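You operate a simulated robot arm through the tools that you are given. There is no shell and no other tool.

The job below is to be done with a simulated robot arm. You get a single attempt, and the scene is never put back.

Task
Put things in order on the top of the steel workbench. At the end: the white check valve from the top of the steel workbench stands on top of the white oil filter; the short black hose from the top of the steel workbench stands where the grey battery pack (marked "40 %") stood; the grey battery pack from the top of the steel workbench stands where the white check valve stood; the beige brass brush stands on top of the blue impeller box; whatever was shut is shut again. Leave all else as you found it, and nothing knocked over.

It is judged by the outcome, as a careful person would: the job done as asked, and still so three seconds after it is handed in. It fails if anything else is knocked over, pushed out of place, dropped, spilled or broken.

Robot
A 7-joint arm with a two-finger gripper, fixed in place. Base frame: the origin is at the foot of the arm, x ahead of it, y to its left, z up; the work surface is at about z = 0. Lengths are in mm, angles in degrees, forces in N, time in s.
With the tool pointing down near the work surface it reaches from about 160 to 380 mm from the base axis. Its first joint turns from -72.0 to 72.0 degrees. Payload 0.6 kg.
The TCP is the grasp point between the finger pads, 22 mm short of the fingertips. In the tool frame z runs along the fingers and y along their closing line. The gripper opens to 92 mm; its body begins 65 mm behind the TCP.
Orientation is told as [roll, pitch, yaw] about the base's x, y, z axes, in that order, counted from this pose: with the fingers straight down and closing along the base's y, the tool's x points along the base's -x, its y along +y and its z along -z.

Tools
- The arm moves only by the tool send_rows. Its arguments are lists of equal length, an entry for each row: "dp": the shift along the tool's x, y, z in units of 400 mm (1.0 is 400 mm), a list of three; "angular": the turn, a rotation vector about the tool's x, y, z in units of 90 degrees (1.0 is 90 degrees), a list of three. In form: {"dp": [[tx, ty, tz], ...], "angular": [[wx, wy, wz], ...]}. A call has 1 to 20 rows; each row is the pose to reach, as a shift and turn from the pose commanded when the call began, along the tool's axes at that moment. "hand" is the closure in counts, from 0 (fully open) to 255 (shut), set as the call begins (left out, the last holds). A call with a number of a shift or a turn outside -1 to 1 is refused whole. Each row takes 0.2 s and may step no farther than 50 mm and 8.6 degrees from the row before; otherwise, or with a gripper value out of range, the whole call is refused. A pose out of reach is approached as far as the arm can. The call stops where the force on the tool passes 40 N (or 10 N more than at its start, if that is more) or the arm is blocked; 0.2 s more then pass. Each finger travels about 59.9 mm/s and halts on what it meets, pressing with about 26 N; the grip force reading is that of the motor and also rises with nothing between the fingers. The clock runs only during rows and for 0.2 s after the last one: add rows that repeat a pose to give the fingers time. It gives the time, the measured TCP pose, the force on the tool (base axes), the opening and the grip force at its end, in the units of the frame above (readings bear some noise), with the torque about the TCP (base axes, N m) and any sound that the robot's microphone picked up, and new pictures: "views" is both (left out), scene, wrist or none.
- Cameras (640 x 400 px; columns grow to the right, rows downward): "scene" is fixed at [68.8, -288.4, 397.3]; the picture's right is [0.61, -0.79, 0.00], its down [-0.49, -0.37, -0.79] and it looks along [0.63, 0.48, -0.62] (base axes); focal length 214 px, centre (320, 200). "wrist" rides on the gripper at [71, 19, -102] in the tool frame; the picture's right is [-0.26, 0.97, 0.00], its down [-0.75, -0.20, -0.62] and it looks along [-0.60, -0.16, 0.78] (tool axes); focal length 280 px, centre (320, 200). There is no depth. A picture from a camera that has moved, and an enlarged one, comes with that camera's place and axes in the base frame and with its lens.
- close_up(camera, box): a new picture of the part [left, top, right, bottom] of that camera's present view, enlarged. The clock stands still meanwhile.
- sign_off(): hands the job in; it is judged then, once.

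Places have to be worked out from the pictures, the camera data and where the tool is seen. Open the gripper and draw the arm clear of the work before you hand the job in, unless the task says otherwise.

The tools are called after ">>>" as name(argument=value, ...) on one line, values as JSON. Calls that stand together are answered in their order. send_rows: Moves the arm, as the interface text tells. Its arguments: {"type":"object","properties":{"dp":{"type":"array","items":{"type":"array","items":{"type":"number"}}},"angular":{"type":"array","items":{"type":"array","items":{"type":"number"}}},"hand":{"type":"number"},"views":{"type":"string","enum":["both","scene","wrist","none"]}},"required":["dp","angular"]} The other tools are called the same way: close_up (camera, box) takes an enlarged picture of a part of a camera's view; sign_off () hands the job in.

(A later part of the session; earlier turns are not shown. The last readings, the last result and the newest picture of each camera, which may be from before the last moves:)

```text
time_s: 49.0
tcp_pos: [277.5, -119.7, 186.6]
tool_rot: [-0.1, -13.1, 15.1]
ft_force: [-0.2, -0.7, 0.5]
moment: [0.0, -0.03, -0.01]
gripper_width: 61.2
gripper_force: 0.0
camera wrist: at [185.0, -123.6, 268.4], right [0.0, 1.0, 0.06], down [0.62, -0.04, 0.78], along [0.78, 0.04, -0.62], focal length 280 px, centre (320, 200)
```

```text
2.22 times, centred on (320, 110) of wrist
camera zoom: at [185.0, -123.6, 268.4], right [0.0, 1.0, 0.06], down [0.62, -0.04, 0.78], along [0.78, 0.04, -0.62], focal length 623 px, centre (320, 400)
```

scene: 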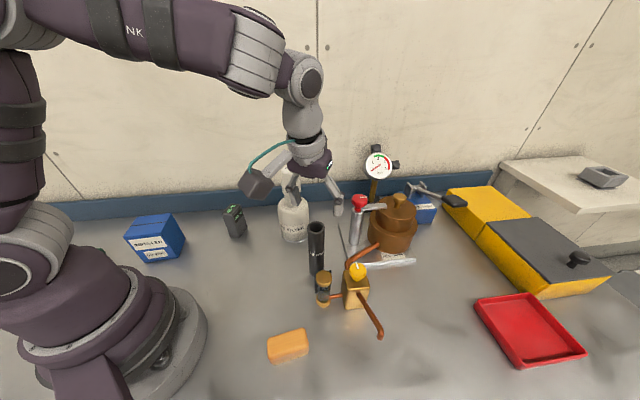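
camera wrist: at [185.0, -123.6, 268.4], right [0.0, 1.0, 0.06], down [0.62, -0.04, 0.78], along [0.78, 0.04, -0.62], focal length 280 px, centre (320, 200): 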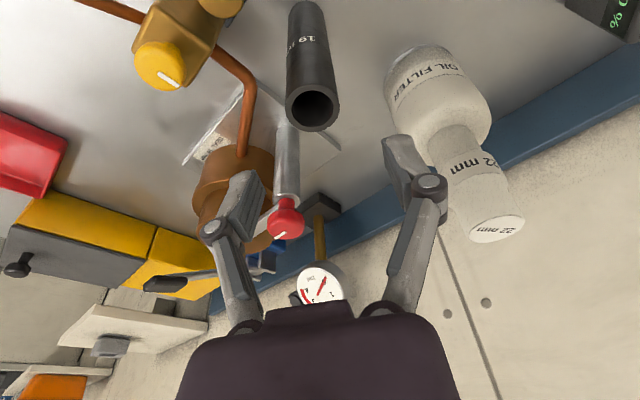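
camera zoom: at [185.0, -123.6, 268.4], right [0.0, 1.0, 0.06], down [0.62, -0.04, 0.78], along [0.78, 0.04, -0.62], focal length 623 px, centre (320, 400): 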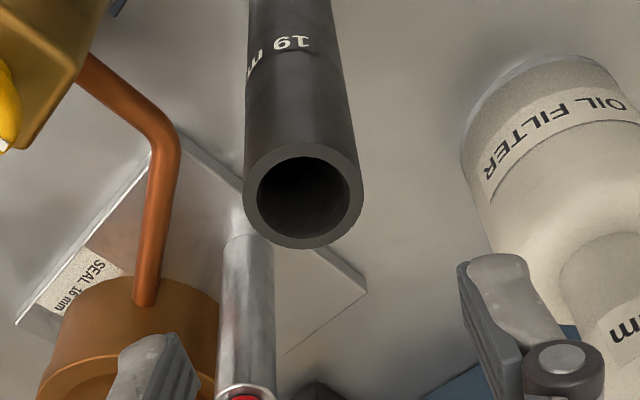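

Alignment is within 2 mm and the opening is 61 mm. I descend along the hose to z ≈ 85.

>>> send_rows(dp=[[0.0123, -0.002, 0.0487], [0.0247, -0.002, 0.0974], [0.037, -0.002, 0.1462], [0.0494, -0.002, 0.1949], [0.0617, -0.002, 0.2436], [0.0617, -0.002, 0.2436]], angular=[[0, 0, 0], [0, 0, 0], [0, 0, 0], [0, 0, 0], [0, 0, 0], [0, 0, 0]])

>>> close_up(camera="scene", box=[260, 190, 420, 310])

```text
time_s: 50.4
tcp_pos: [277.3, -120.6, 82.7]
tool_rot: [0.0, -13.1, 15.2]
ft_force: [-0.4, 0.5, -0.3]
moment: [-0.03, 0.03, -0.02]
gripper_width: 61.0
gripper_force: 0.1
camera wrist: at [184.3, -124.7, 166.1], right [-0.01, 1.0, 0.06], down [0.62, -0.04, 0.78], along [0.78, 0.04, -0.62], focal length 280 px, centre (320, 200)
```

scene: 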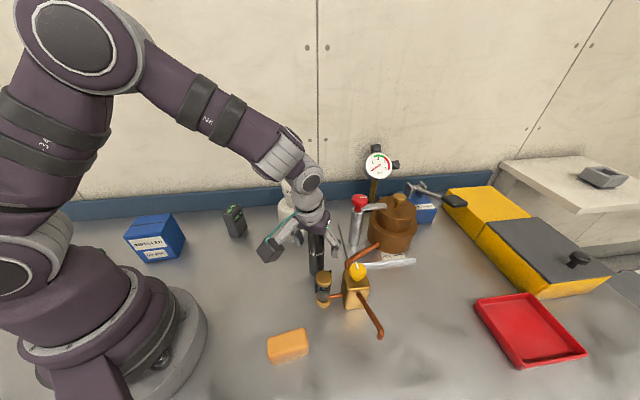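
wrist: 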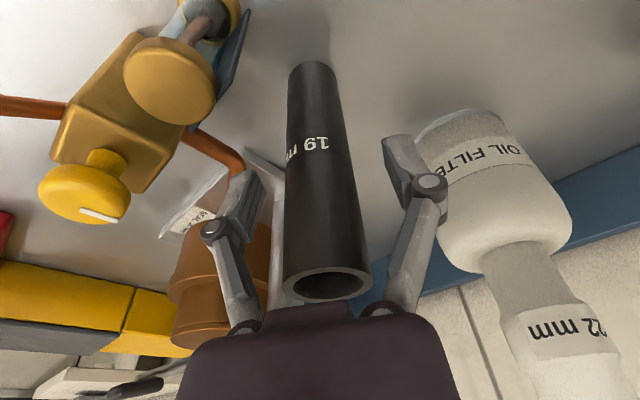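

```text
3.33 times, centred on (340, 250) of scene
camera zoom: at [68.8, -288.4, 397.3], right [0.61, -0.79, 0.0], down [-0.49, -0.37, -0.79], along [0.63, 0.48, -0.62], focal length 715 px, centre (253, 33)
```

zoom: 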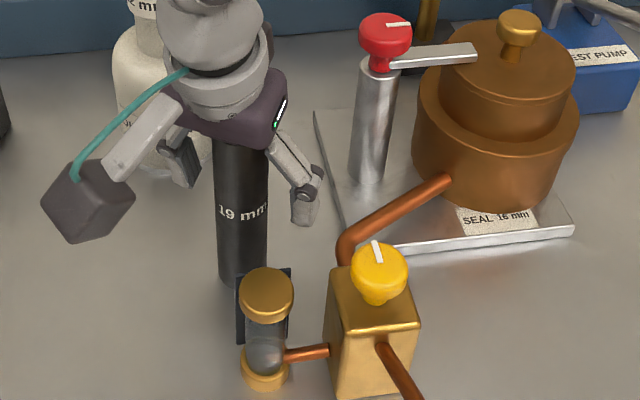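

The hose is centred between the fingers. I close the gripper.

>>> send_rows(dp=[[0, 0, 0], [0, 0, 0], [0, 0, 0], [0, 0, 0], [0, 0, 0]], angular=[[0, 0, 0], [0, 0, 0], [0, 0, 0], [0, 0, 0], [0, 0, 0]], hand=255, views="wrist")

>>> close_up(camera="scene", box=[280, 200, 380, 310])

```text
time_s: 51.6
tcp_pos: [277.8, -121.0, 83.7]
tool_rot: [-0.1, -13.0, 15.1]
ft_force: [-0.3, 0.3, 2.0]
moment: [-0.05, 0.02, -0.02]
gripper_width: 29.9
gripper_force: 26.3
camera wrist: at [184.3, -124.7, 166.3], right [0.0, 1.0, 0.06], down [0.62, -0.04, 0.78], along [0.78, 0.04, -0.62], focal length 280 px, centre (320, 200)
```

wrist: 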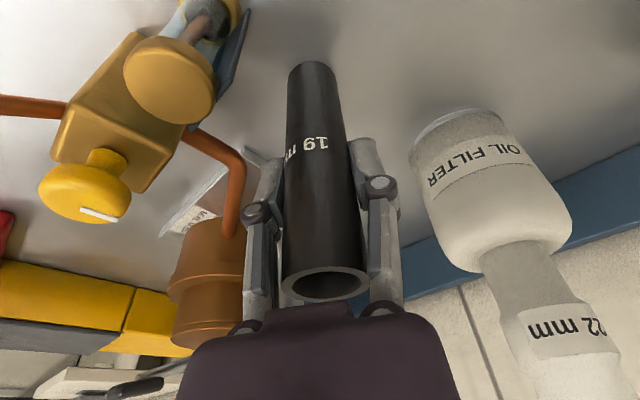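

```text
3.64 times, centred on (330, 255) of scene
camera zoom: at [68.8, -288.4, 397.3], right [0.61, -0.79, 0.0], down [-0.49, -0.37, -0.79], along [0.63, 0.48, -0.62], focal length 780 px, centre (284, 0)
```

zoom: 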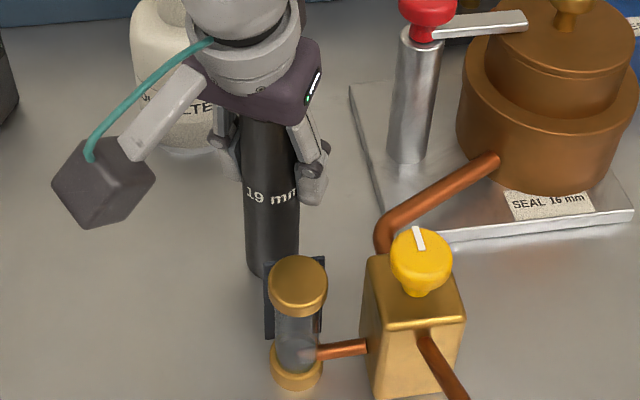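

The hose is firmly gripped, with a width of 29.9, and vertical in the grip. I lift it straight up 130 mm.

>>> send_rows(dp=[[-0.0057, 0, -0.0243], [-0.017, 0, -0.0731], [-0.0312, 0, -0.134], [-0.0453, 0, -0.1948], [-0.0595, 0, -0.2557], [-0.0737, 0, -0.3166], [-0.0737, 0, -0.3166]], angular=[[0, 0, 0], [0, 0, 0], [0, 0, 0], [0, 0, 0], [0, 0, 0], [0, 0, 0], [0, 0, 0]])

```text
time_s: 53.2
tcp_pos: [276.2, -120.9, 212.2]
tool_rot: [-0.2, -13.1, 15.0]
ft_force: [-0.1, 0.5, -1.2]
moment: [0.0, 0.0, 0.05]
gripper_width: 29.6
gripper_force: 26.8
camera wrist: at [182.8, -124.4, 295.9], right [0.0, 1.0, 0.06], down [0.62, -0.04, 0.78], along [0.78, 0.04, -0.62], focal length 280 px, centre (320, 200)
```

scene: 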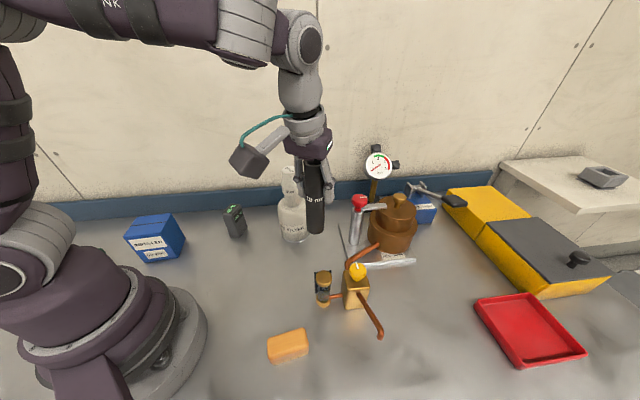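
wrist: 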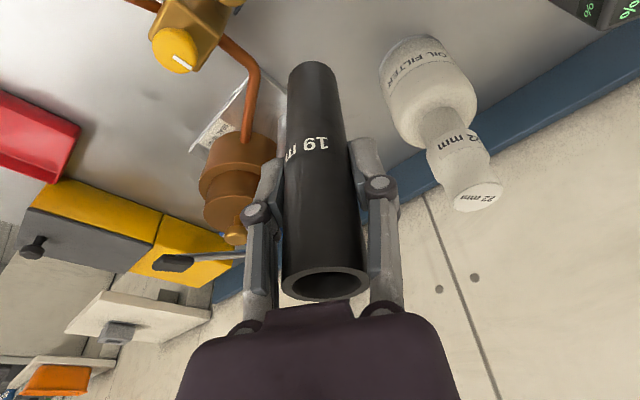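

The hose hangs straight. I swing it over towards the battery's former spot, to about (210, -250, 217), rotating -65° about the vertical with the hose bottom about 130 high.

>>> send_rows(dp=[[0.0236, -0.0268, -0.0065], [0.0472, -0.0536, -0.0131], [0.0707, -0.0804, -0.0196], [0.0943, -0.1072, -0.0261], [0.1179, -0.134, -0.0327], [0.1415, -0.1608, -0.0392], [0.1651, -0.1876, -0.0457], [0.1886, -0.2144, -0.0522], [0.2122, -0.2412, -0.0588], [0.2358, -0.268, -0.0653], [0.2358, -0.268, -0.0653]], angular=[[0.0164, 0, 0.0703], [0.0327, 0, 0.1407], [0.0491, 0, 0.211], [0.0655, 0, 0.2814], [0.0819, 0, 0.3517], [0.0982, 0, 0.422], [0.1146, 0, 0.4924], [0.131, 0, 0.5627], [0.1473, 0, 0.6331], [0.1637, 0, 0.7034], [0.1637, 0, 0.7034]])

```text
time_s: 55.6
tcp_pos: [212.4, -249.7, 218.0]
tool_rot: [0.0, -13.2, -50.1]
ft_force: [-0.1, -0.4, -0.8]
moment: [-0.01, -0.01, 0.05]
gripper_width: 29.6
gripper_force: 25.6
camera wrist: at [168.8, -166.0, 300.0], right [0.9, 0.42, 0.06], down [0.22, -0.58, 0.78], along [0.37, -0.69, -0.62], focal length 280 px, centre (320, 200)
```

scene: 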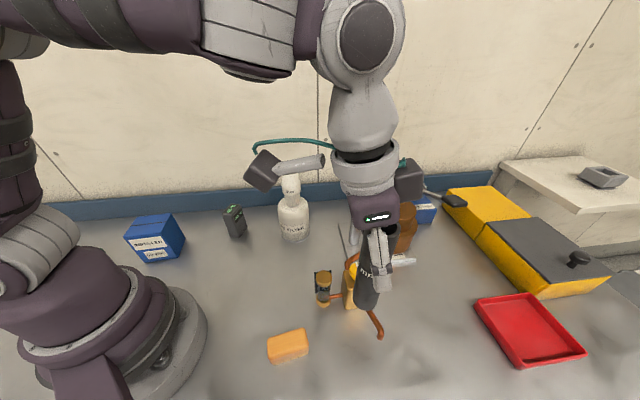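
wrist: 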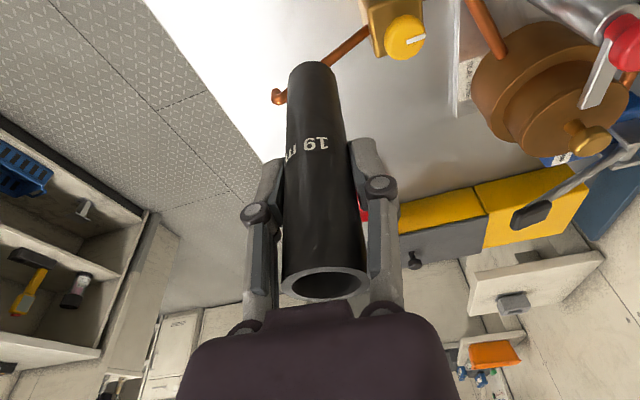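

The hose is at (212, -250) with its bottom about 134 high, above the pipe at about 103. I cross the pipe outward at this height.

>>> send_rows(dp=[[-0.022, -0.0129, 0.0045], [-0.044, -0.0258, 0.009], [-0.0658, -0.038, 0.0141], [-0.0875, -0.0502, 0.0193], [-0.1109, -0.064, 0.0261], [-0.1343, -0.0778, 0.0328], [-0.1343, -0.0778, 0.0328]], angular=[[0, 0, 0], [0, 0, 0], [0, 0, 0], [0, 0, 0], [0, 0, 0], [0, 0, 0], [0, 0, 0]])

>>> close_up(camera="scene", box=[320, 230, 500, 400])

```text
time_s: 57.2
tcp_pos: [222.0, -312.3, 216.9]
tool_rot: [0.0, -13.2, -50.0]
ft_force: [0.7, 0.4, -1.1]
moment: [0.0, 0.03, 0.03]
gripper_width: 29.9
gripper_force: 25.7
camera wrist: at [178.8, -228.8, 299.4], right [0.9, 0.43, 0.06], down [0.22, -0.58, 0.78], along [0.37, -0.69, -0.62], focal length 280 px, centre (320, 200)
```

scene: 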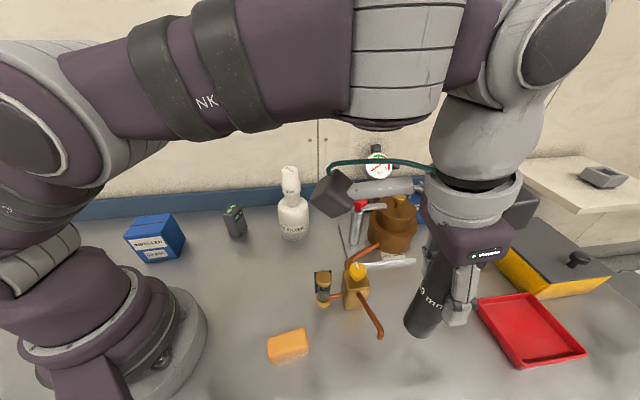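
wrist: 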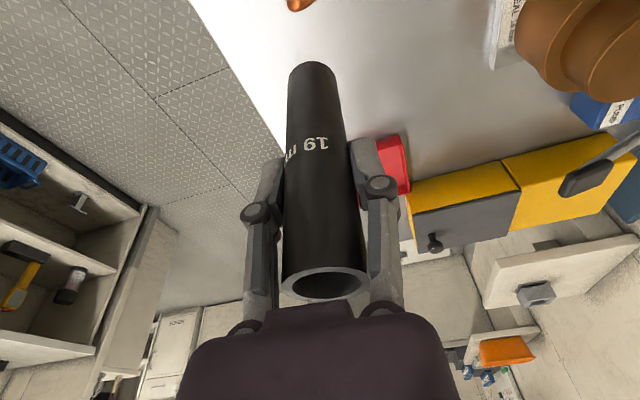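

```text
2.35 times, centred on (410, 315) of scene
camera zoom: at [68.8, -288.4, 397.3], right [0.61, -0.79, 0.0], down [-0.49, -0.37, -0.79], along [0.63, 0.48, -0.62], focal length 505 px, centre (108, -71)
```

zoom: 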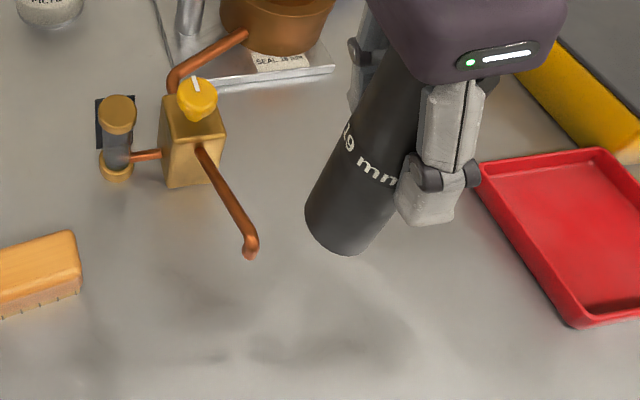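

The hose is past the pipe. Now I move outward and down to the battery's former place, stopping with the hose bottom about 38 above the bench.

>>> send_rows(dp=[[-0.0163, -0.0013, 0.0398], [-0.0288, -0.0045, 0.089], [-0.0365, -0.007, 0.142], [-0.0253, -0.007, 0.1908], [-0.012, -0.007, 0.2468], [-0.012, -0.007, 0.2468]], angular=[[0, 0, 0], [0, 0, 0], [0, 0, 0], [0, 0, 0], [0, 0, 0], [0, 0, 0]])

>>> close_up(camera="scene", box=[320, 230, 500, 400])

```text
time_s: 58.6
tcp_pos: [237.0, -333.3, 120.2]
tool_rot: [0.0, -13.1, -49.9]
ft_force: [-0.7, 0.5, -1.2]
moment: [0.02, -0.01, 0.0]
gripper_width: 29.5
gripper_force: 25.4
camera wrist: at [193.6, -249.3, 203.4], right [0.9, 0.43, 0.06], down [0.22, -0.58, 0.78], along [0.37, -0.69, -0.62], focal length 280 px, centre (320, 200)
```

scene: 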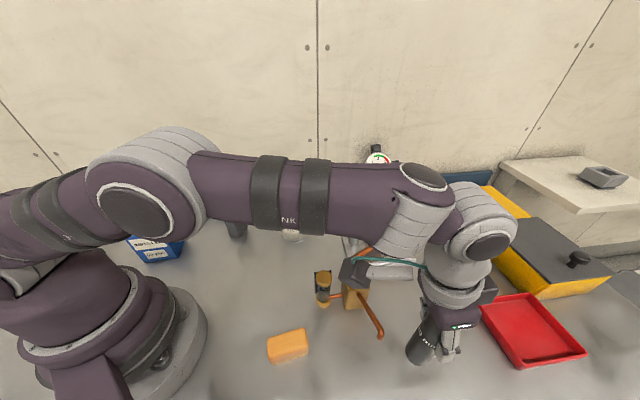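
wrist: 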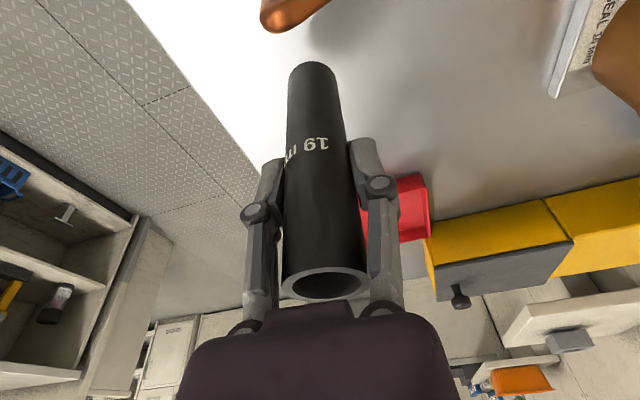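

```text
2.35 times, centred on (410, 315) of scene
camera zoom: at [68.8, -288.4, 397.3], right [0.61, -0.79, 0.0], down [-0.49, -0.37, -0.79], along [0.63, 0.48, -0.62], focal length 505 px, centre (108, -71)
```

zoom: 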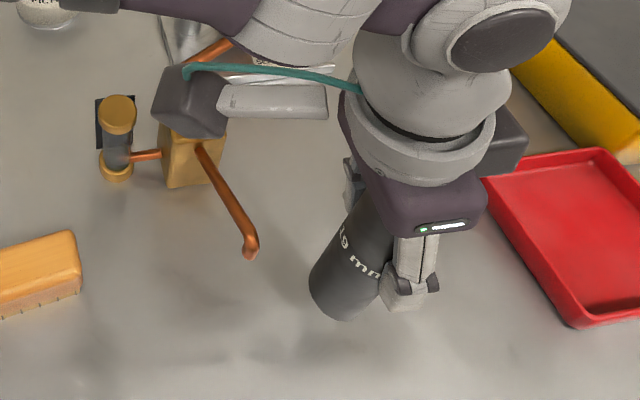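

The position is about right, so I nudge 1.5 mm and lower to about 6 mm above the expected contact.

>>> send_rows(dp=[[0.0034, -0.0015, 0.0184], [0.0068, -0.0015, 0.0369], [0.0101, -0.0015, 0.0553], [0.0135, -0.0015, 0.0738], [0.0135, -0.0015, 0.0738]], angular=[[0, 0, 0], [0, 0, 0], [0, 0, 0], [0, 0, 0], [0, 0, 0]])

>>> close_up(camera="scene", box=[350, 300, 478, 400])

```text
time_s: 59.8
tcp_pos: [237.6, -334.4, 91.3]
tool_rot: [-0.1, -13.2, -49.9]
ft_force: [-0.5, 0.3, -1.2]
moment: [0.0, -0.01, 0.0]
gripper_width: 29.8
gripper_force: 25.9
camera wrist: at [194.9, -250.9, 174.5], right [0.9, 0.43, 0.06], down [0.22, -0.58, 0.78], along [0.37, -0.69, -0.62], focal length 280 px, centre (320, 200)
```

scene: 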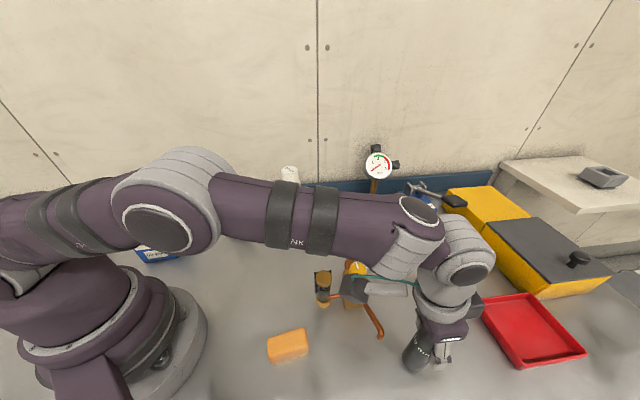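
wrist: 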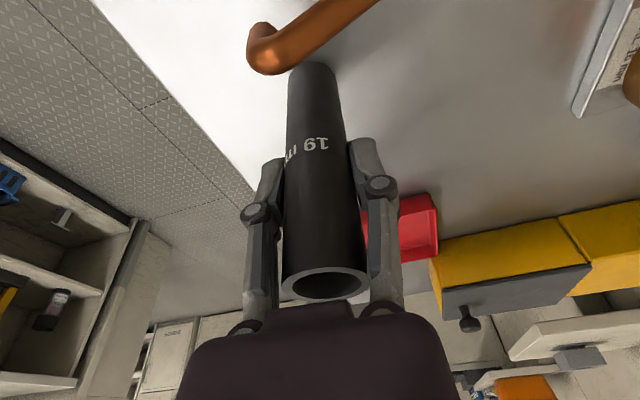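

```text
4.00 times, centred on (414, 350) of scene
camera zoom: at [68.8, -288.4, 397.3], right [0.61, -0.79, 0.0], down [-0.49, -0.37, -0.79], along [0.63, 0.48, -0.62], focal length 858 px, centre (-56, -400)
```

zoom: 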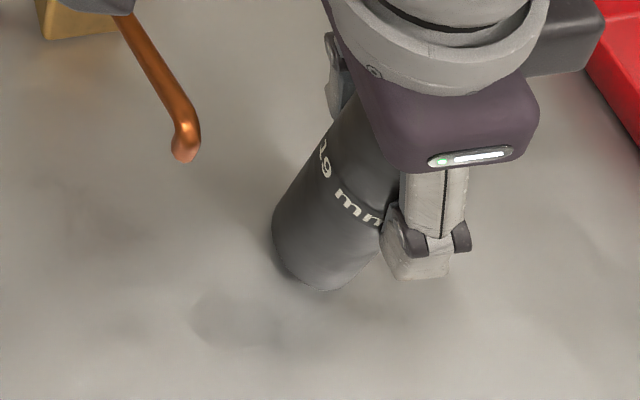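

The hose base projects onto the battery's old footprint to within about 1 px. I lower in small steps to contact.

>>> send_rows(dp=[[0.0009, 0, 0.0037], [0.0018, 0, 0.0073], [0.0028, 0, 0.0122], [0.0028, 0, 0.0122]], angular=[[0, 0, 0], [0, 0, 0], [0, 0, 0], [0, 0, 0]], views="none")

>>> send_rows(dp=[[0.0005, 0, 0.0019], [0.0009, 0, 0.0039], [0.0009, 0, 0.0039]], angular=[[0, 0, 0], [0, 0, 0], [0, 0, 0]], views="none")

```text
time_s: 60.8
tcp_pos: [238.8, -335.5, 86.1]
tool_rot: [0.0, -13.2, -49.9]
ft_force: [-0.1, -0.4, -1.3]
moment: [0.0, 0.0, -0.03]
gripper_width: 29.9
gripper_force: 26.0
```

```text
time_s: 61.6
tcp_pos: [238.3, -335.4, 84.9]
tool_rot: [0.0, -13.2, -50.0]
ft_force: [-0.6, 0.3, -0.3]
moment: [-0.01, -0.03, -0.02]
gripper_width: 29.8
gripper_force: 26.0
```

There is still no contact. I go down another 1.6 mm in 0.8 mm rows.

>>> send_rows(dp=[[0.0005, 0, 0.0019], [0.0009, 0, 0.0039], [0.0009, 0, 0.0039]], angular=[[0, 0, 0], [0, 0, 0], [0, 0, 0]], views="none")

>>> close_up(camera="scene", box=[380, 320, 460, 385])

```text
time_s: 62.4
tcp_pos: [238.9, -336.3, 83.6]
tool_rot: [0.0, -13.2, -49.8]
ft_force: [-2.0, 2.1, 10.5]
moment: [0.18, 0.27, -0.05]
gripper_width: 29.7
gripper_force: 25.5
```

```text
6.15 times, centred on (420, 352) of scene
camera zoom: at [68.8, -288.3, 397.3], right [0.61, -0.79, 0.0], down [-0.49, -0.37, -0.79], along [0.63, 0.48, -0.62], focal length 1320 px, centre (-295, -738)
```

zoom: 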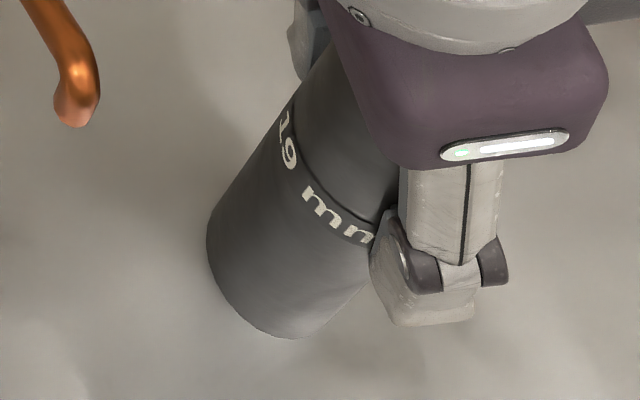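

Contact is at about 10 N. I ease off a hair and open the gripper gently to about 61 mm first.

>>> send_rows(dp=[[-0.0001, 0, -0.0006], [-0.0001, 0, -0.0006]], angular=[[0, 0, 0], [0, 0, 0]], views="none")

>>> send_rows(dp=[[0, 0, 0], [0, 0, 0], [0, 0, 0], [0, 0, 0], [0, 0, 0], [0, 0, 0]], angular=[[0, 0, 0], [0, 0, 0], [0, 0, 0], [0, 0, 0], [0, 0, 0], [0, 0, 0]], hand=85)

>>> close_up(camera="scene", box=[370, 290, 480, 390])

```text
time_s: 63.0
tcp_pos: [239.4, -337.1, 84.0]
tool_rot: [-0.1, -13.2, -49.9]
ft_force: [0.1, 0.4, 3.4]
moment: [-0.03, 0.03, -0.02]
gripper_width: 29.8
gripper_force: 25.9
```

```text
time_s: 64.4
tcp_pos: [237.0, -336.9, 84.1]
tool_rot: [-0.2, -13.3, -49.9]
ft_force: [0.2, -0.1, 0.0]
moment: [0.0, -0.01, 0.0]
gripper_width: 61.3
gripper_force: 0.0
camera wrist: at [195.3, -252.7, 166.1], right [0.9, 0.43, 0.06], down [0.22, -0.58, 0.78], along [0.37, -0.69, -0.62], focal length 280 px, centre (320, 200)
```

scene: 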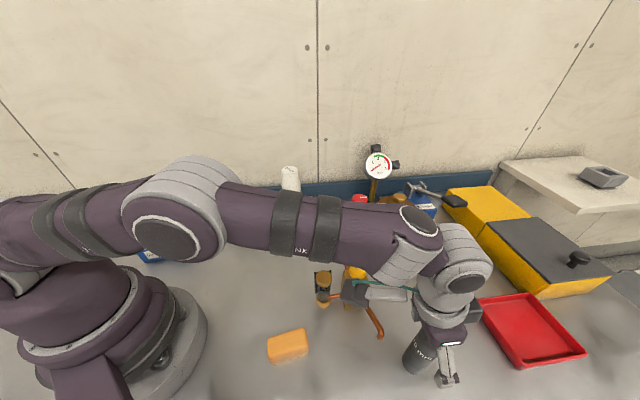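
wrist: 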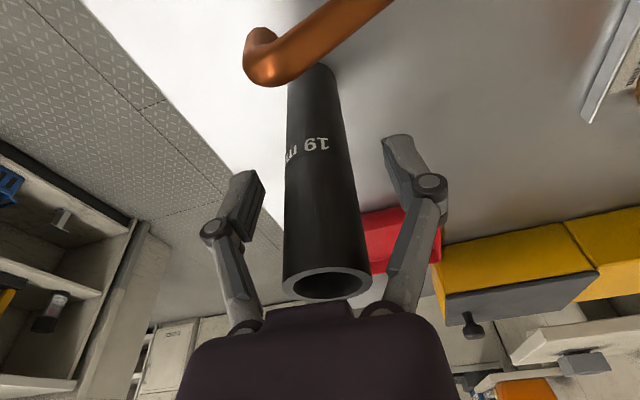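

```text
4.00 times, centred on (425, 340) of scene
camera zoom: at [68.8, -288.4, 397.3], right [0.61, -0.79, 0.0], down [-0.49, -0.37, -0.79], along [0.63, 0.48, -0.62], focal length 858 px, centre (-100, -360)
```

zoom: 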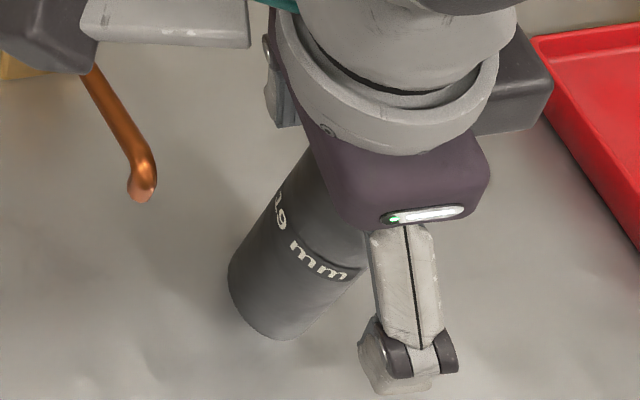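

The hose stands upright by itself. I lift the gripper straight up past its top.

>>> send_rows(dp=[[-0.0057, 0, -0.0243], [-0.0171, 0, -0.073], [-0.0285, 0, -0.1217], [-0.0388, 0, -0.1655], [-0.0445, 0, -0.1898], [-0.0445, 0, -0.1898]], angular=[[0, 0, 0], [0, 0, 0], [0, 0, 0], [0, 0, 0], [0, 0, 0], [0, 0, 0]])

>>> close_up(camera="wrist", box=[220, 40, 420, 240])

```text
time_s: 65.8
tcp_pos: [238.0, -335.3, 162.8]
tool_rot: [0.0, -13.3, -49.8]
ft_force: [1.0, 1.1, 0.3]
moment: [0.0, 0.01, -0.01]
gripper_width: 61.5
gripper_force: 0.0
camera wrist: at [195.0, -251.7, 245.4], right [0.9, 0.43, 0.06], down [0.22, -0.58, 0.78], along [0.37, -0.69, -0.62], focal length 280 px, centre (320, 200)
```

scene: 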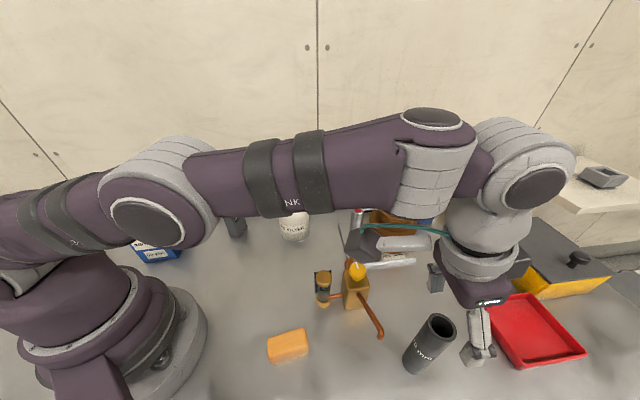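
wrist: 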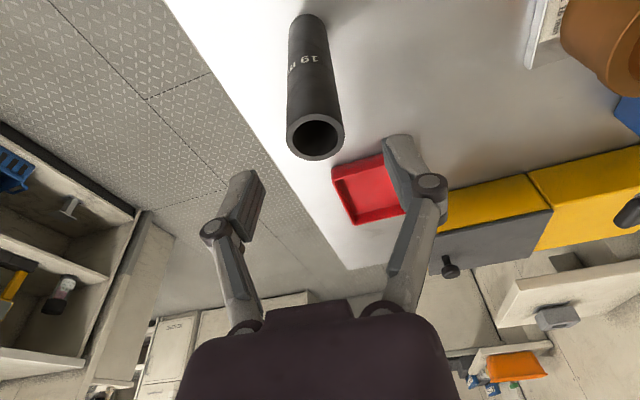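

```text
2.00 times, centred on (320, 140) of wrist
camera zoom: at [195.0, -251.7, 245.4], right [0.9, 0.43, 0.06], down [0.22, -0.58, 0.78], along [0.37, -0.69, -0.62], focal length 561 px, centre (320, 320)
```

zoom: 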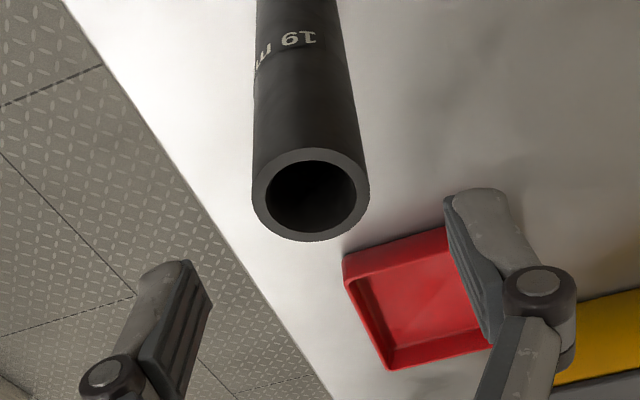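

The hose stands where the battery was. Now I go for the brush, estimated centred at (136, -175), about 57 × 28 × 28, with its long axis at -38°. I retreat inward and up, straighten the tool, and hover over it with yaw -38°.

>>> send_rows(dp=[[0.0525, 0.0088, -0.0588], [0.107, 0.0193, -0.1178], [0.1745, 0.0303, -0.1748], [0.245, 0.0398, -0.212], [0.3235, 0.049, -0.2305], [0.3925, 0.0575, -0.234], [0.4315, 0.0635, -0.2175], [0.4315, 0.0635, -0.2175]], angular=[[0, 0, 0], [-0.003, 0.0296, -0.0262], [-0.0061, 0.0591, -0.0524], [-0.0091, 0.0887, -0.0787], [-0.0122, 0.1182, -0.1049], [-0.0152, 0.1478, -0.1311], [-0.0152, 0.1478, -0.1311], [-0.0152, 0.1478, -0.1311]], hand=40)

>>> close_up(camera="wrist", box=[240, 40, 400, 200])

>>> close_up(camera="scene", box=[360, 280, 500, 390])

```text
time_s: 67.6
tcp_pos: [136.2, -176.9, 208.5]
tool_rot: [0.0, 0.2, -38.1]
ft_force: [0.2, -0.1, 0.4]
moment: [-0.01, 0.0, -0.02]
gripper_width: 77.5
gripper_force: 0.0
camera wrist: at [93.6, -117.5, 311.4], right [0.8, 0.6, 0.0], down [0.47, -0.63, 0.62], along [0.37, -0.5, -0.78], focal length 280 px, centre (320, 200)
```

scene: 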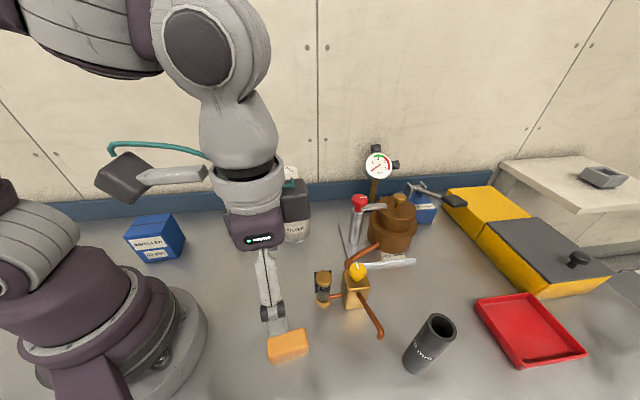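
wrist: 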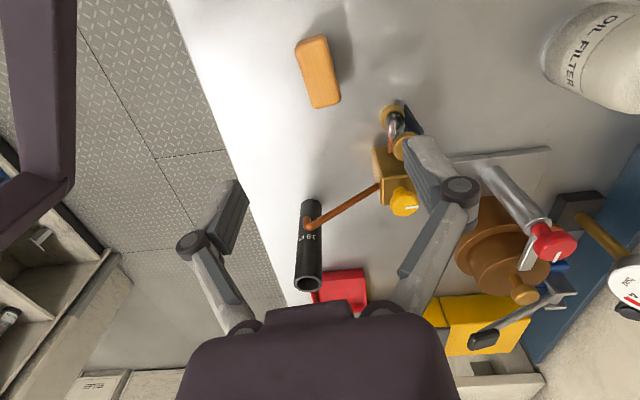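

```text
2.50 times, centred on (320, 120) of wrist
camera zoom: at [93.6, -117.5, 311.4], right [0.8, 0.6, 0.0], down [0.47, -0.63, 0.62], along [0.37, -0.5, -0.78], focal length 701 px, centre (320, 400)
```

zoom: 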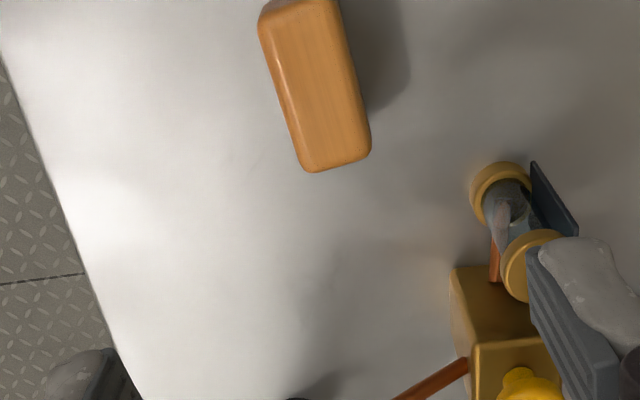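

```text
3.64 times, centred on (430, 335) of scene
camera zoom: at [68.8, -288.4, 397.3], right [0.61, -0.79, 0.0], down [-0.49, -0.37, -0.79], along [0.63, 0.48, -0.62], focal length 780 px, centre (-80, -291)
```

zoom: 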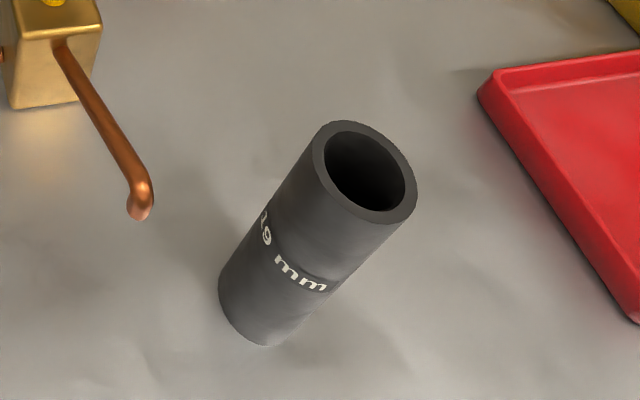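

The hose base coincides with the battery's old footprint. The brush is aligned with the tool, 1.7 and 1.1 mm off centre, so I correct and descend to z ≈ 29.

>>> send_rows(dp=[[0.0043, -0.0028, 0.056], [0.0043, -0.0028, 0.112], [0.0043, -0.0028, 0.168], [0.0043, -0.0028, 0.224], [0.0043, -0.0028, 0.28], [0.0043, -0.0028, 0.336], [0.0043, -0.0028, 0.392], [0.0043, -0.0028, 0.43], [0.0043, -0.0028, 0.4475], [0.0043, -0.0028, 0.4475]], angular=[[0, 0, 0], [0, 0, 0], [0, 0, 0], [0, 0, 0], [0, 0, 0], [0, 0, 0], [0, 0, 0], [0, 0, 0], [0, 0, 0], [0, 0, 0]])

>>> close_up(camera="wrist", box=[220, 80, 420, 260])

>>> close_up(camera="scene", box=[230, 290, 350, 390])

```text
time_s: 69.8
tcp_pos: [136.6, -174.1, 28.3]
tool_rot: [-0.1, 0.1, -38.1]
ft_force: [0.5, -0.4, -0.3]
moment: [0.0, 0.01, -0.01]
gripper_width: 77.5
gripper_force: 0.1
camera wrist: at [93.5, -114.8, 129.9], right [0.8, 0.6, 0.0], down [0.47, -0.63, 0.62], along [0.37, -0.5, -0.78], focal length 280 px, centre (320, 200)
```

scene: 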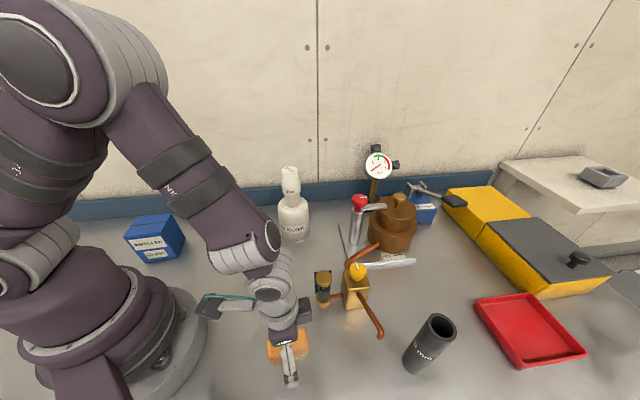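
wrist: 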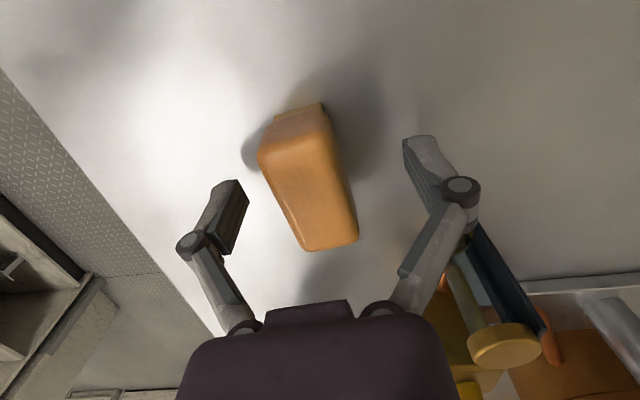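

```text
2.22 times, centred on (320, 170) of wrist
camera zoom: at [93.5, -114.8, 129.9], right [0.8, 0.6, 0.0], down [0.47, -0.63, 0.62], along [0.37, -0.5, -0.78], focal length 623 px, centre (320, 267)
```

zoom: 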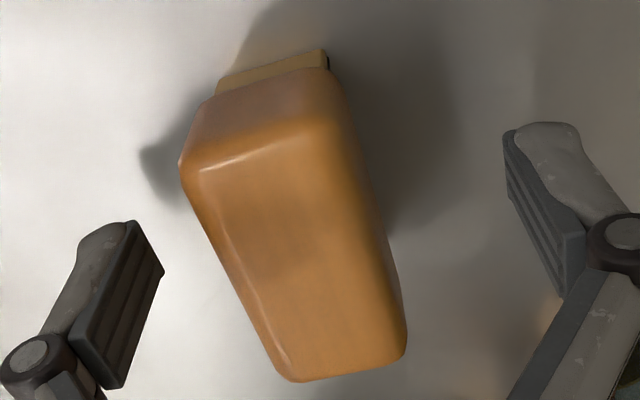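

```text
4.00 times, centred on (290, 340) of scene
camera zoom: at [68.8, -288.4, 397.3], right [0.61, -0.79, 0.0], down [-0.49, -0.37, -0.79], along [0.63, 0.48, -0.62], focal length 858 px, centre (440, -360)
```

zoom: 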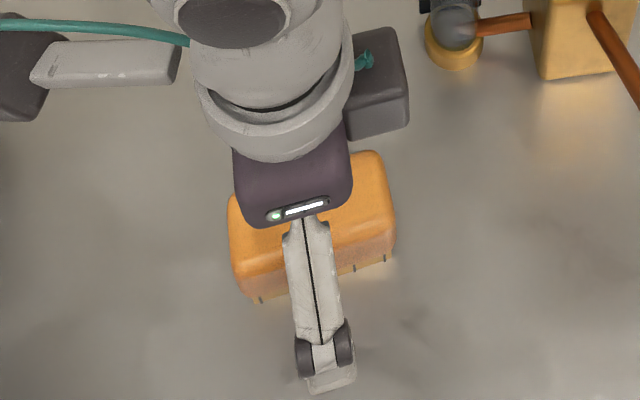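

The brush is 2.7 mm off-centre towards one finger. I recentre the tool by that much and then close.

>>> send_rows(dp=[[-0.0015, -0.0068, 0], [-0.0015, -0.0068, 0]], angular=[[0, 0, 0], [0, 0, 0]], views="none")

>>> send_rows(dp=[[0, 0, 0], [0, 0, 0], [0, 0, 0], [0, 0, 0], [0, 0, 0]], angular=[[0, 0, 0], [0, 0, 0], [0, 0, 0], [0, 0, 0], [0, 0, 0]], hand=255)

>>> close_up(camera="wrist", box=[220, 80, 420, 260])

```text
time_s: 70.4
tcp_pos: [134.8, -177.3, 28.3]
tool_rot: [0.0, 0.1, -38.2]
ft_force: [0.3, 0.3, -0.6]
moment: [-0.01, -0.02, 0.0]
gripper_width: 77.3
gripper_force: 0.0
```

```text
time_s: 71.6
tcp_pos: [134.0, -178.4, 29.1]
tool_rot: [0.0, 0.1, -38.1]
ft_force: [-0.9, -0.4, 3.4]
moment: [0.03, 0.02, 0.07]
gripper_width: 28.7
gripper_force: 25.8
camera wrist: at [91.8, -118.0, 130.6], right [0.8, 0.6, 0.0], down [0.47, -0.63, 0.62], along [0.37, -0.5, -0.78], focal length 280 px, centre (320, 200)
```

scene: 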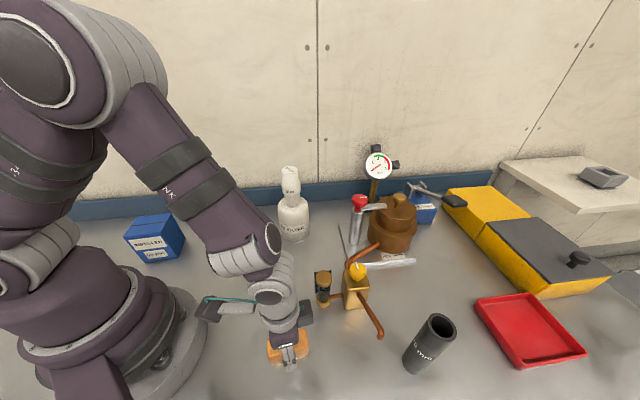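
wrist: 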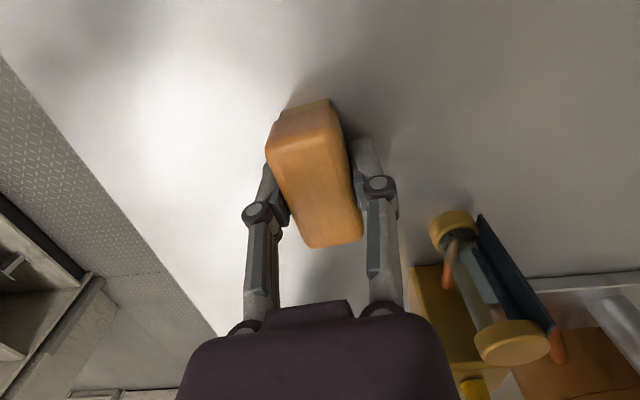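

```text
2.22 times, centred on (320, 170) of wrist
camera zoom: at [91.8, -118.0, 130.6], right [0.8, 0.6, 0.0], down [0.47, -0.63, 0.62], along [0.37, -0.5, -0.78], focal length 623 px, centre (320, 267)
```

zoom: 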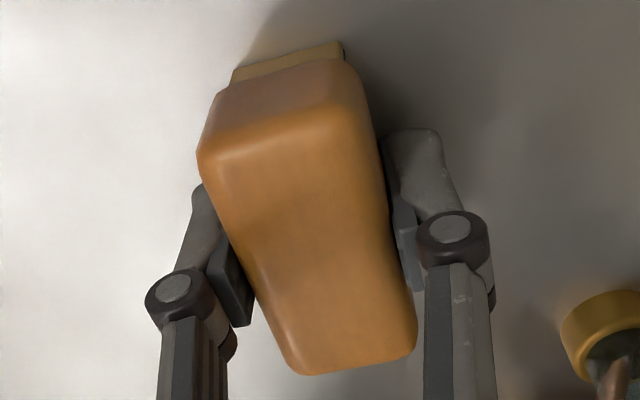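

The brush is gripped at its waist, with a width of 28.7. I lift it straight up to z ≈ 200.

>>> send_rows(dp=[[0, 0, -0.02], [0, 0, -0.07], [0, 0, -0.13], [0, 0, -0.2], [0, 0, -0.27], [0, 0, -0.34], [0, 0, -0.4], [0, 0, -0.43], [0, 0, -0.43]], angular=[[0, 0, 0], [0, 0, 0], [0, 0, 0], [0, 0, 0], [0, 0, 0], [0, 0, 0], [0, 0, 0], [0, 0, 0], [0, 0, 0]])

```text
time_s: 73.6
tcp_pos: [135.0, -179.0, 201.4]
tool_rot: [0.0, 0.1, -38.1]
ft_force: [0.0, -0.8, 0.0]
moment: [0.03, -0.03, -0.02]
gripper_width: 28.9
gripper_force: 26.6
camera wrist: at [92.6, -119.1, 302.4], right [0.8, 0.6, 0.0], down [0.47, -0.63, 0.62], along [0.37, -0.5, -0.78], focal length 280 px, centre (320, 200)
```

scene: 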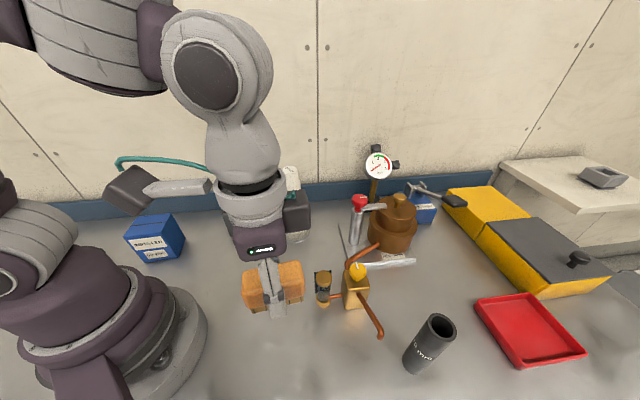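
wrist: 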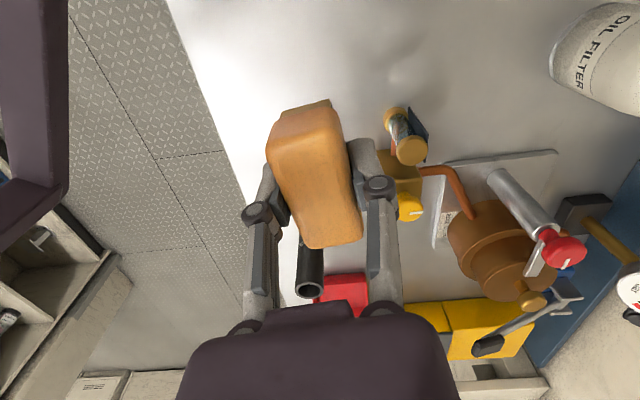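

The brush is lifted level. I carry it in an arc at about 222 mm radius round to above the impeller box, whose top is centred at about (107, 193). I turn the yaw to 48° so the brush lies along the box's side.

>>> send_rows(dp=[[-0.0115, 0.0783, 0], [-0.0143, 0.1565, 0], [-0.0063, 0.2343, 0], [0.0128, 0.3105, 0], [0.0423, 0.383, 0], [0.0818, 0.4508, 0], [0.1303, 0.5123, 0], [0.1873, 0.5663, 0], [0.251, 0.6115, 0], [0.3208, 0.6478, 0], [0.3948, 0.6738, 0], [0.4718, 0.6888, 0], [0.55, 0.693, 0], [0.6275, 0.6828, 0], [0.6275, 0.6828, 0]], angular=[[0, 0, -0.0683], [0, 0, -0.1367], [0, 0, -0.205], [0, 0, -0.2733], [0, 0, -0.3417], [0, 0, -0.41], [0, 0, -0.4783], [0, 0, -0.5467], [0, 0, -0.615], [0, 0, -0.6833], [0, 0, -0.7517], [0, 0, -0.82], [0, 0, -0.8883], [0, 0, -0.9567], [0, 0, -0.9567]])

>>> close_up(camera="wrist", box=[200, 20, 440, 270])

>>> close_up(camera="scene", box=[80, 130, 240, 280])

```text
time_s: 76.8
tcp_pos: [106.9, 190.2, 200.9]
tool_rot: [0.2, 0.0, 48.0]
ft_force: [0.8, -0.1, -0.6]
moment: [0.01, 0.01, -0.02]
gripper_width: 29.0
gripper_force: 25.4
camera wrist: at [47.1, 150.8, 302.5], right [-0.54, 0.84, 0.0], down [0.66, 0.42, 0.62], along [0.52, 0.34, -0.78], focal length 280 px, centre (320, 200)
```

scene: 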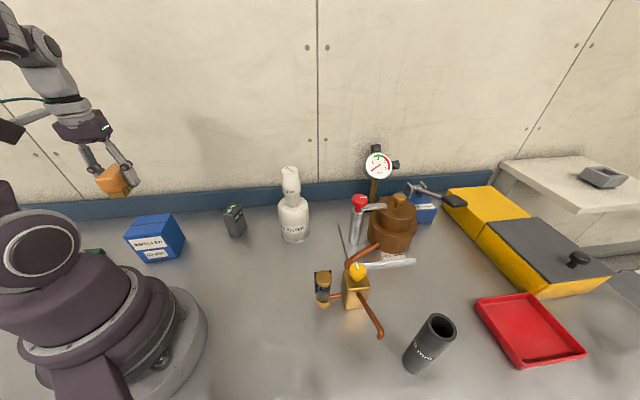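
wrist: 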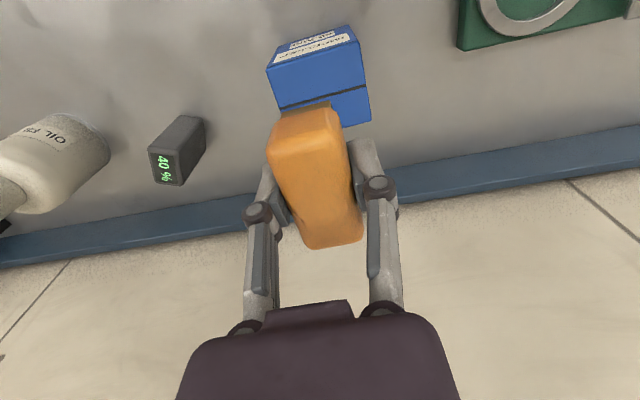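

```text
1.60 times, centred on (320, 145) of wrist
camera zoom: at [47.1, 150.8, 302.5], right [-0.54, 0.84, 0.0], down [0.66, 0.42, 0.62], along [0.52, 0.34, -0.78], focal length 449 px, centre (320, 288)
```

zoom: 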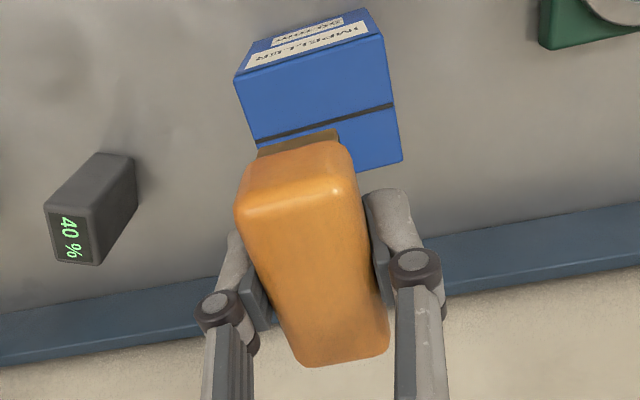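

```text
2.67 times, centred on (160, 205) of scene
camera zoom: at [68.8, -288.4, 397.3], right [0.61, -0.79, 0.0], down [-0.49, -0.37, -0.79], along [0.63, 0.48, -0.62], focal length 572 px, centre (747, 187)
```

zoom: 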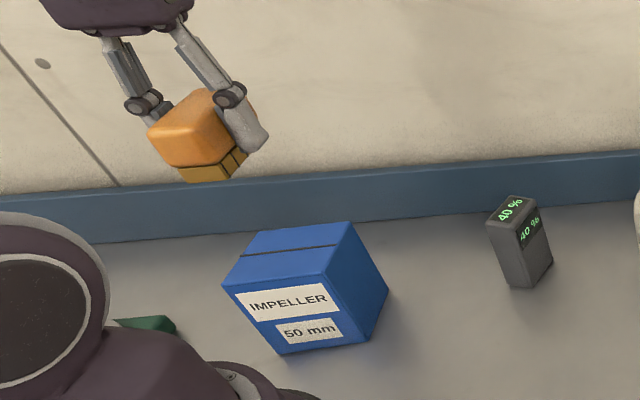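

The box top's corners reproject well, giving a centre of (107.8, 192.8). I shift 2 mm and descend to about 10 mm above the box top.

>>> send_rows(dp=[[-0.002, 0.0048, 0.03], [-0.002, 0.0048, 0.08], [-0.002, 0.0048, 0.13], [-0.002, 0.0048, 0.175], [-0.002, 0.0048, 0.2075], [-0.002, 0.0048, 0.2075]], angular=[[0, 0, 0], [0, 0, 0], [0, 0, 0], [0, 0, 0], [0, 0, 0], [0, 0, 0]])

>>> close_up(camera="wrist", box=[200, 20, 440, 270])

>>> close_up(camera="scene", box=[90, 170, 220, 280])

```text
time_s: 78.2
tcp_pos: [102.7, 192.2, 116.5]
tool_rot: [0.1, 0.1, 48.0]
ft_force: [-1.0, 0.2, -1.0]
moment: [0.03, 0.0, 0.04]
gripper_width: 28.8
gripper_force: 26.3
camera wrist: at [42.6, 153.6, 219.0], right [-0.54, 0.84, 0.0], down [0.66, 0.42, 0.62], along [0.52, 0.34, -0.78], focal length 280 px, centre (320, 200)
```

scene: 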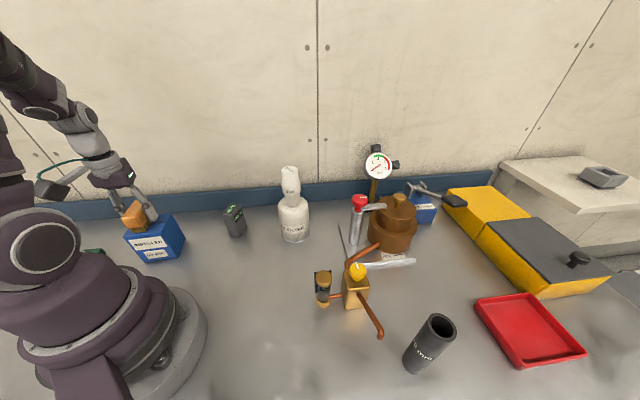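
wrist: 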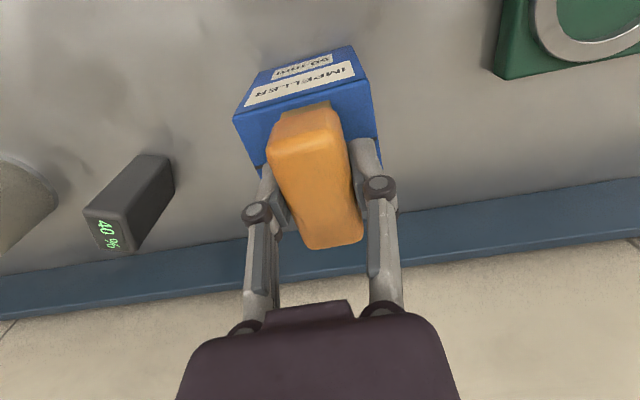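

```text
1.60 times, centred on (320, 145) of wrist
camera zoom: at [42.6, 153.6, 219.0], right [-0.54, 0.84, 0.0], down [0.66, 0.42, 0.62], along [0.52, 0.34, -0.78], focal length 449 px, centre (320, 288)
```

zoom: 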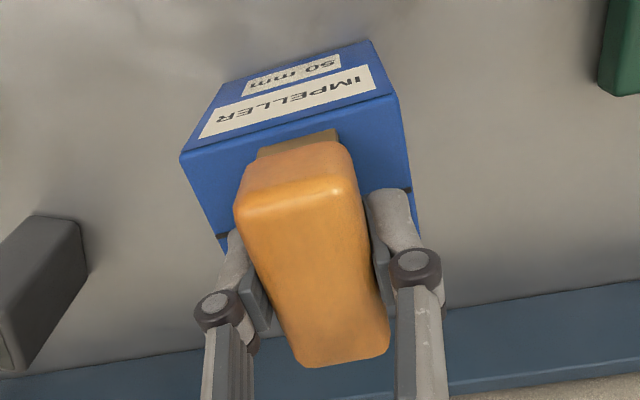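

```text
3.64 times, centred on (155, 225) of scene
camera zoom: at [68.8, -288.4, 397.3], right [0.61, -0.79, 0.0], down [-0.49, -0.37, -0.79], along [0.63, 0.48, -0.62], focal length 780 px, centre (920, 109)
```

zoom: 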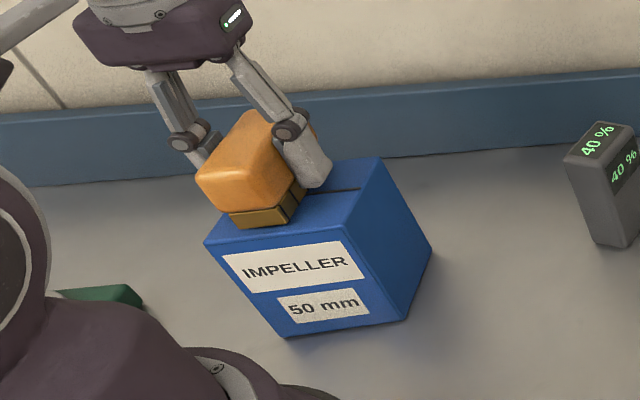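

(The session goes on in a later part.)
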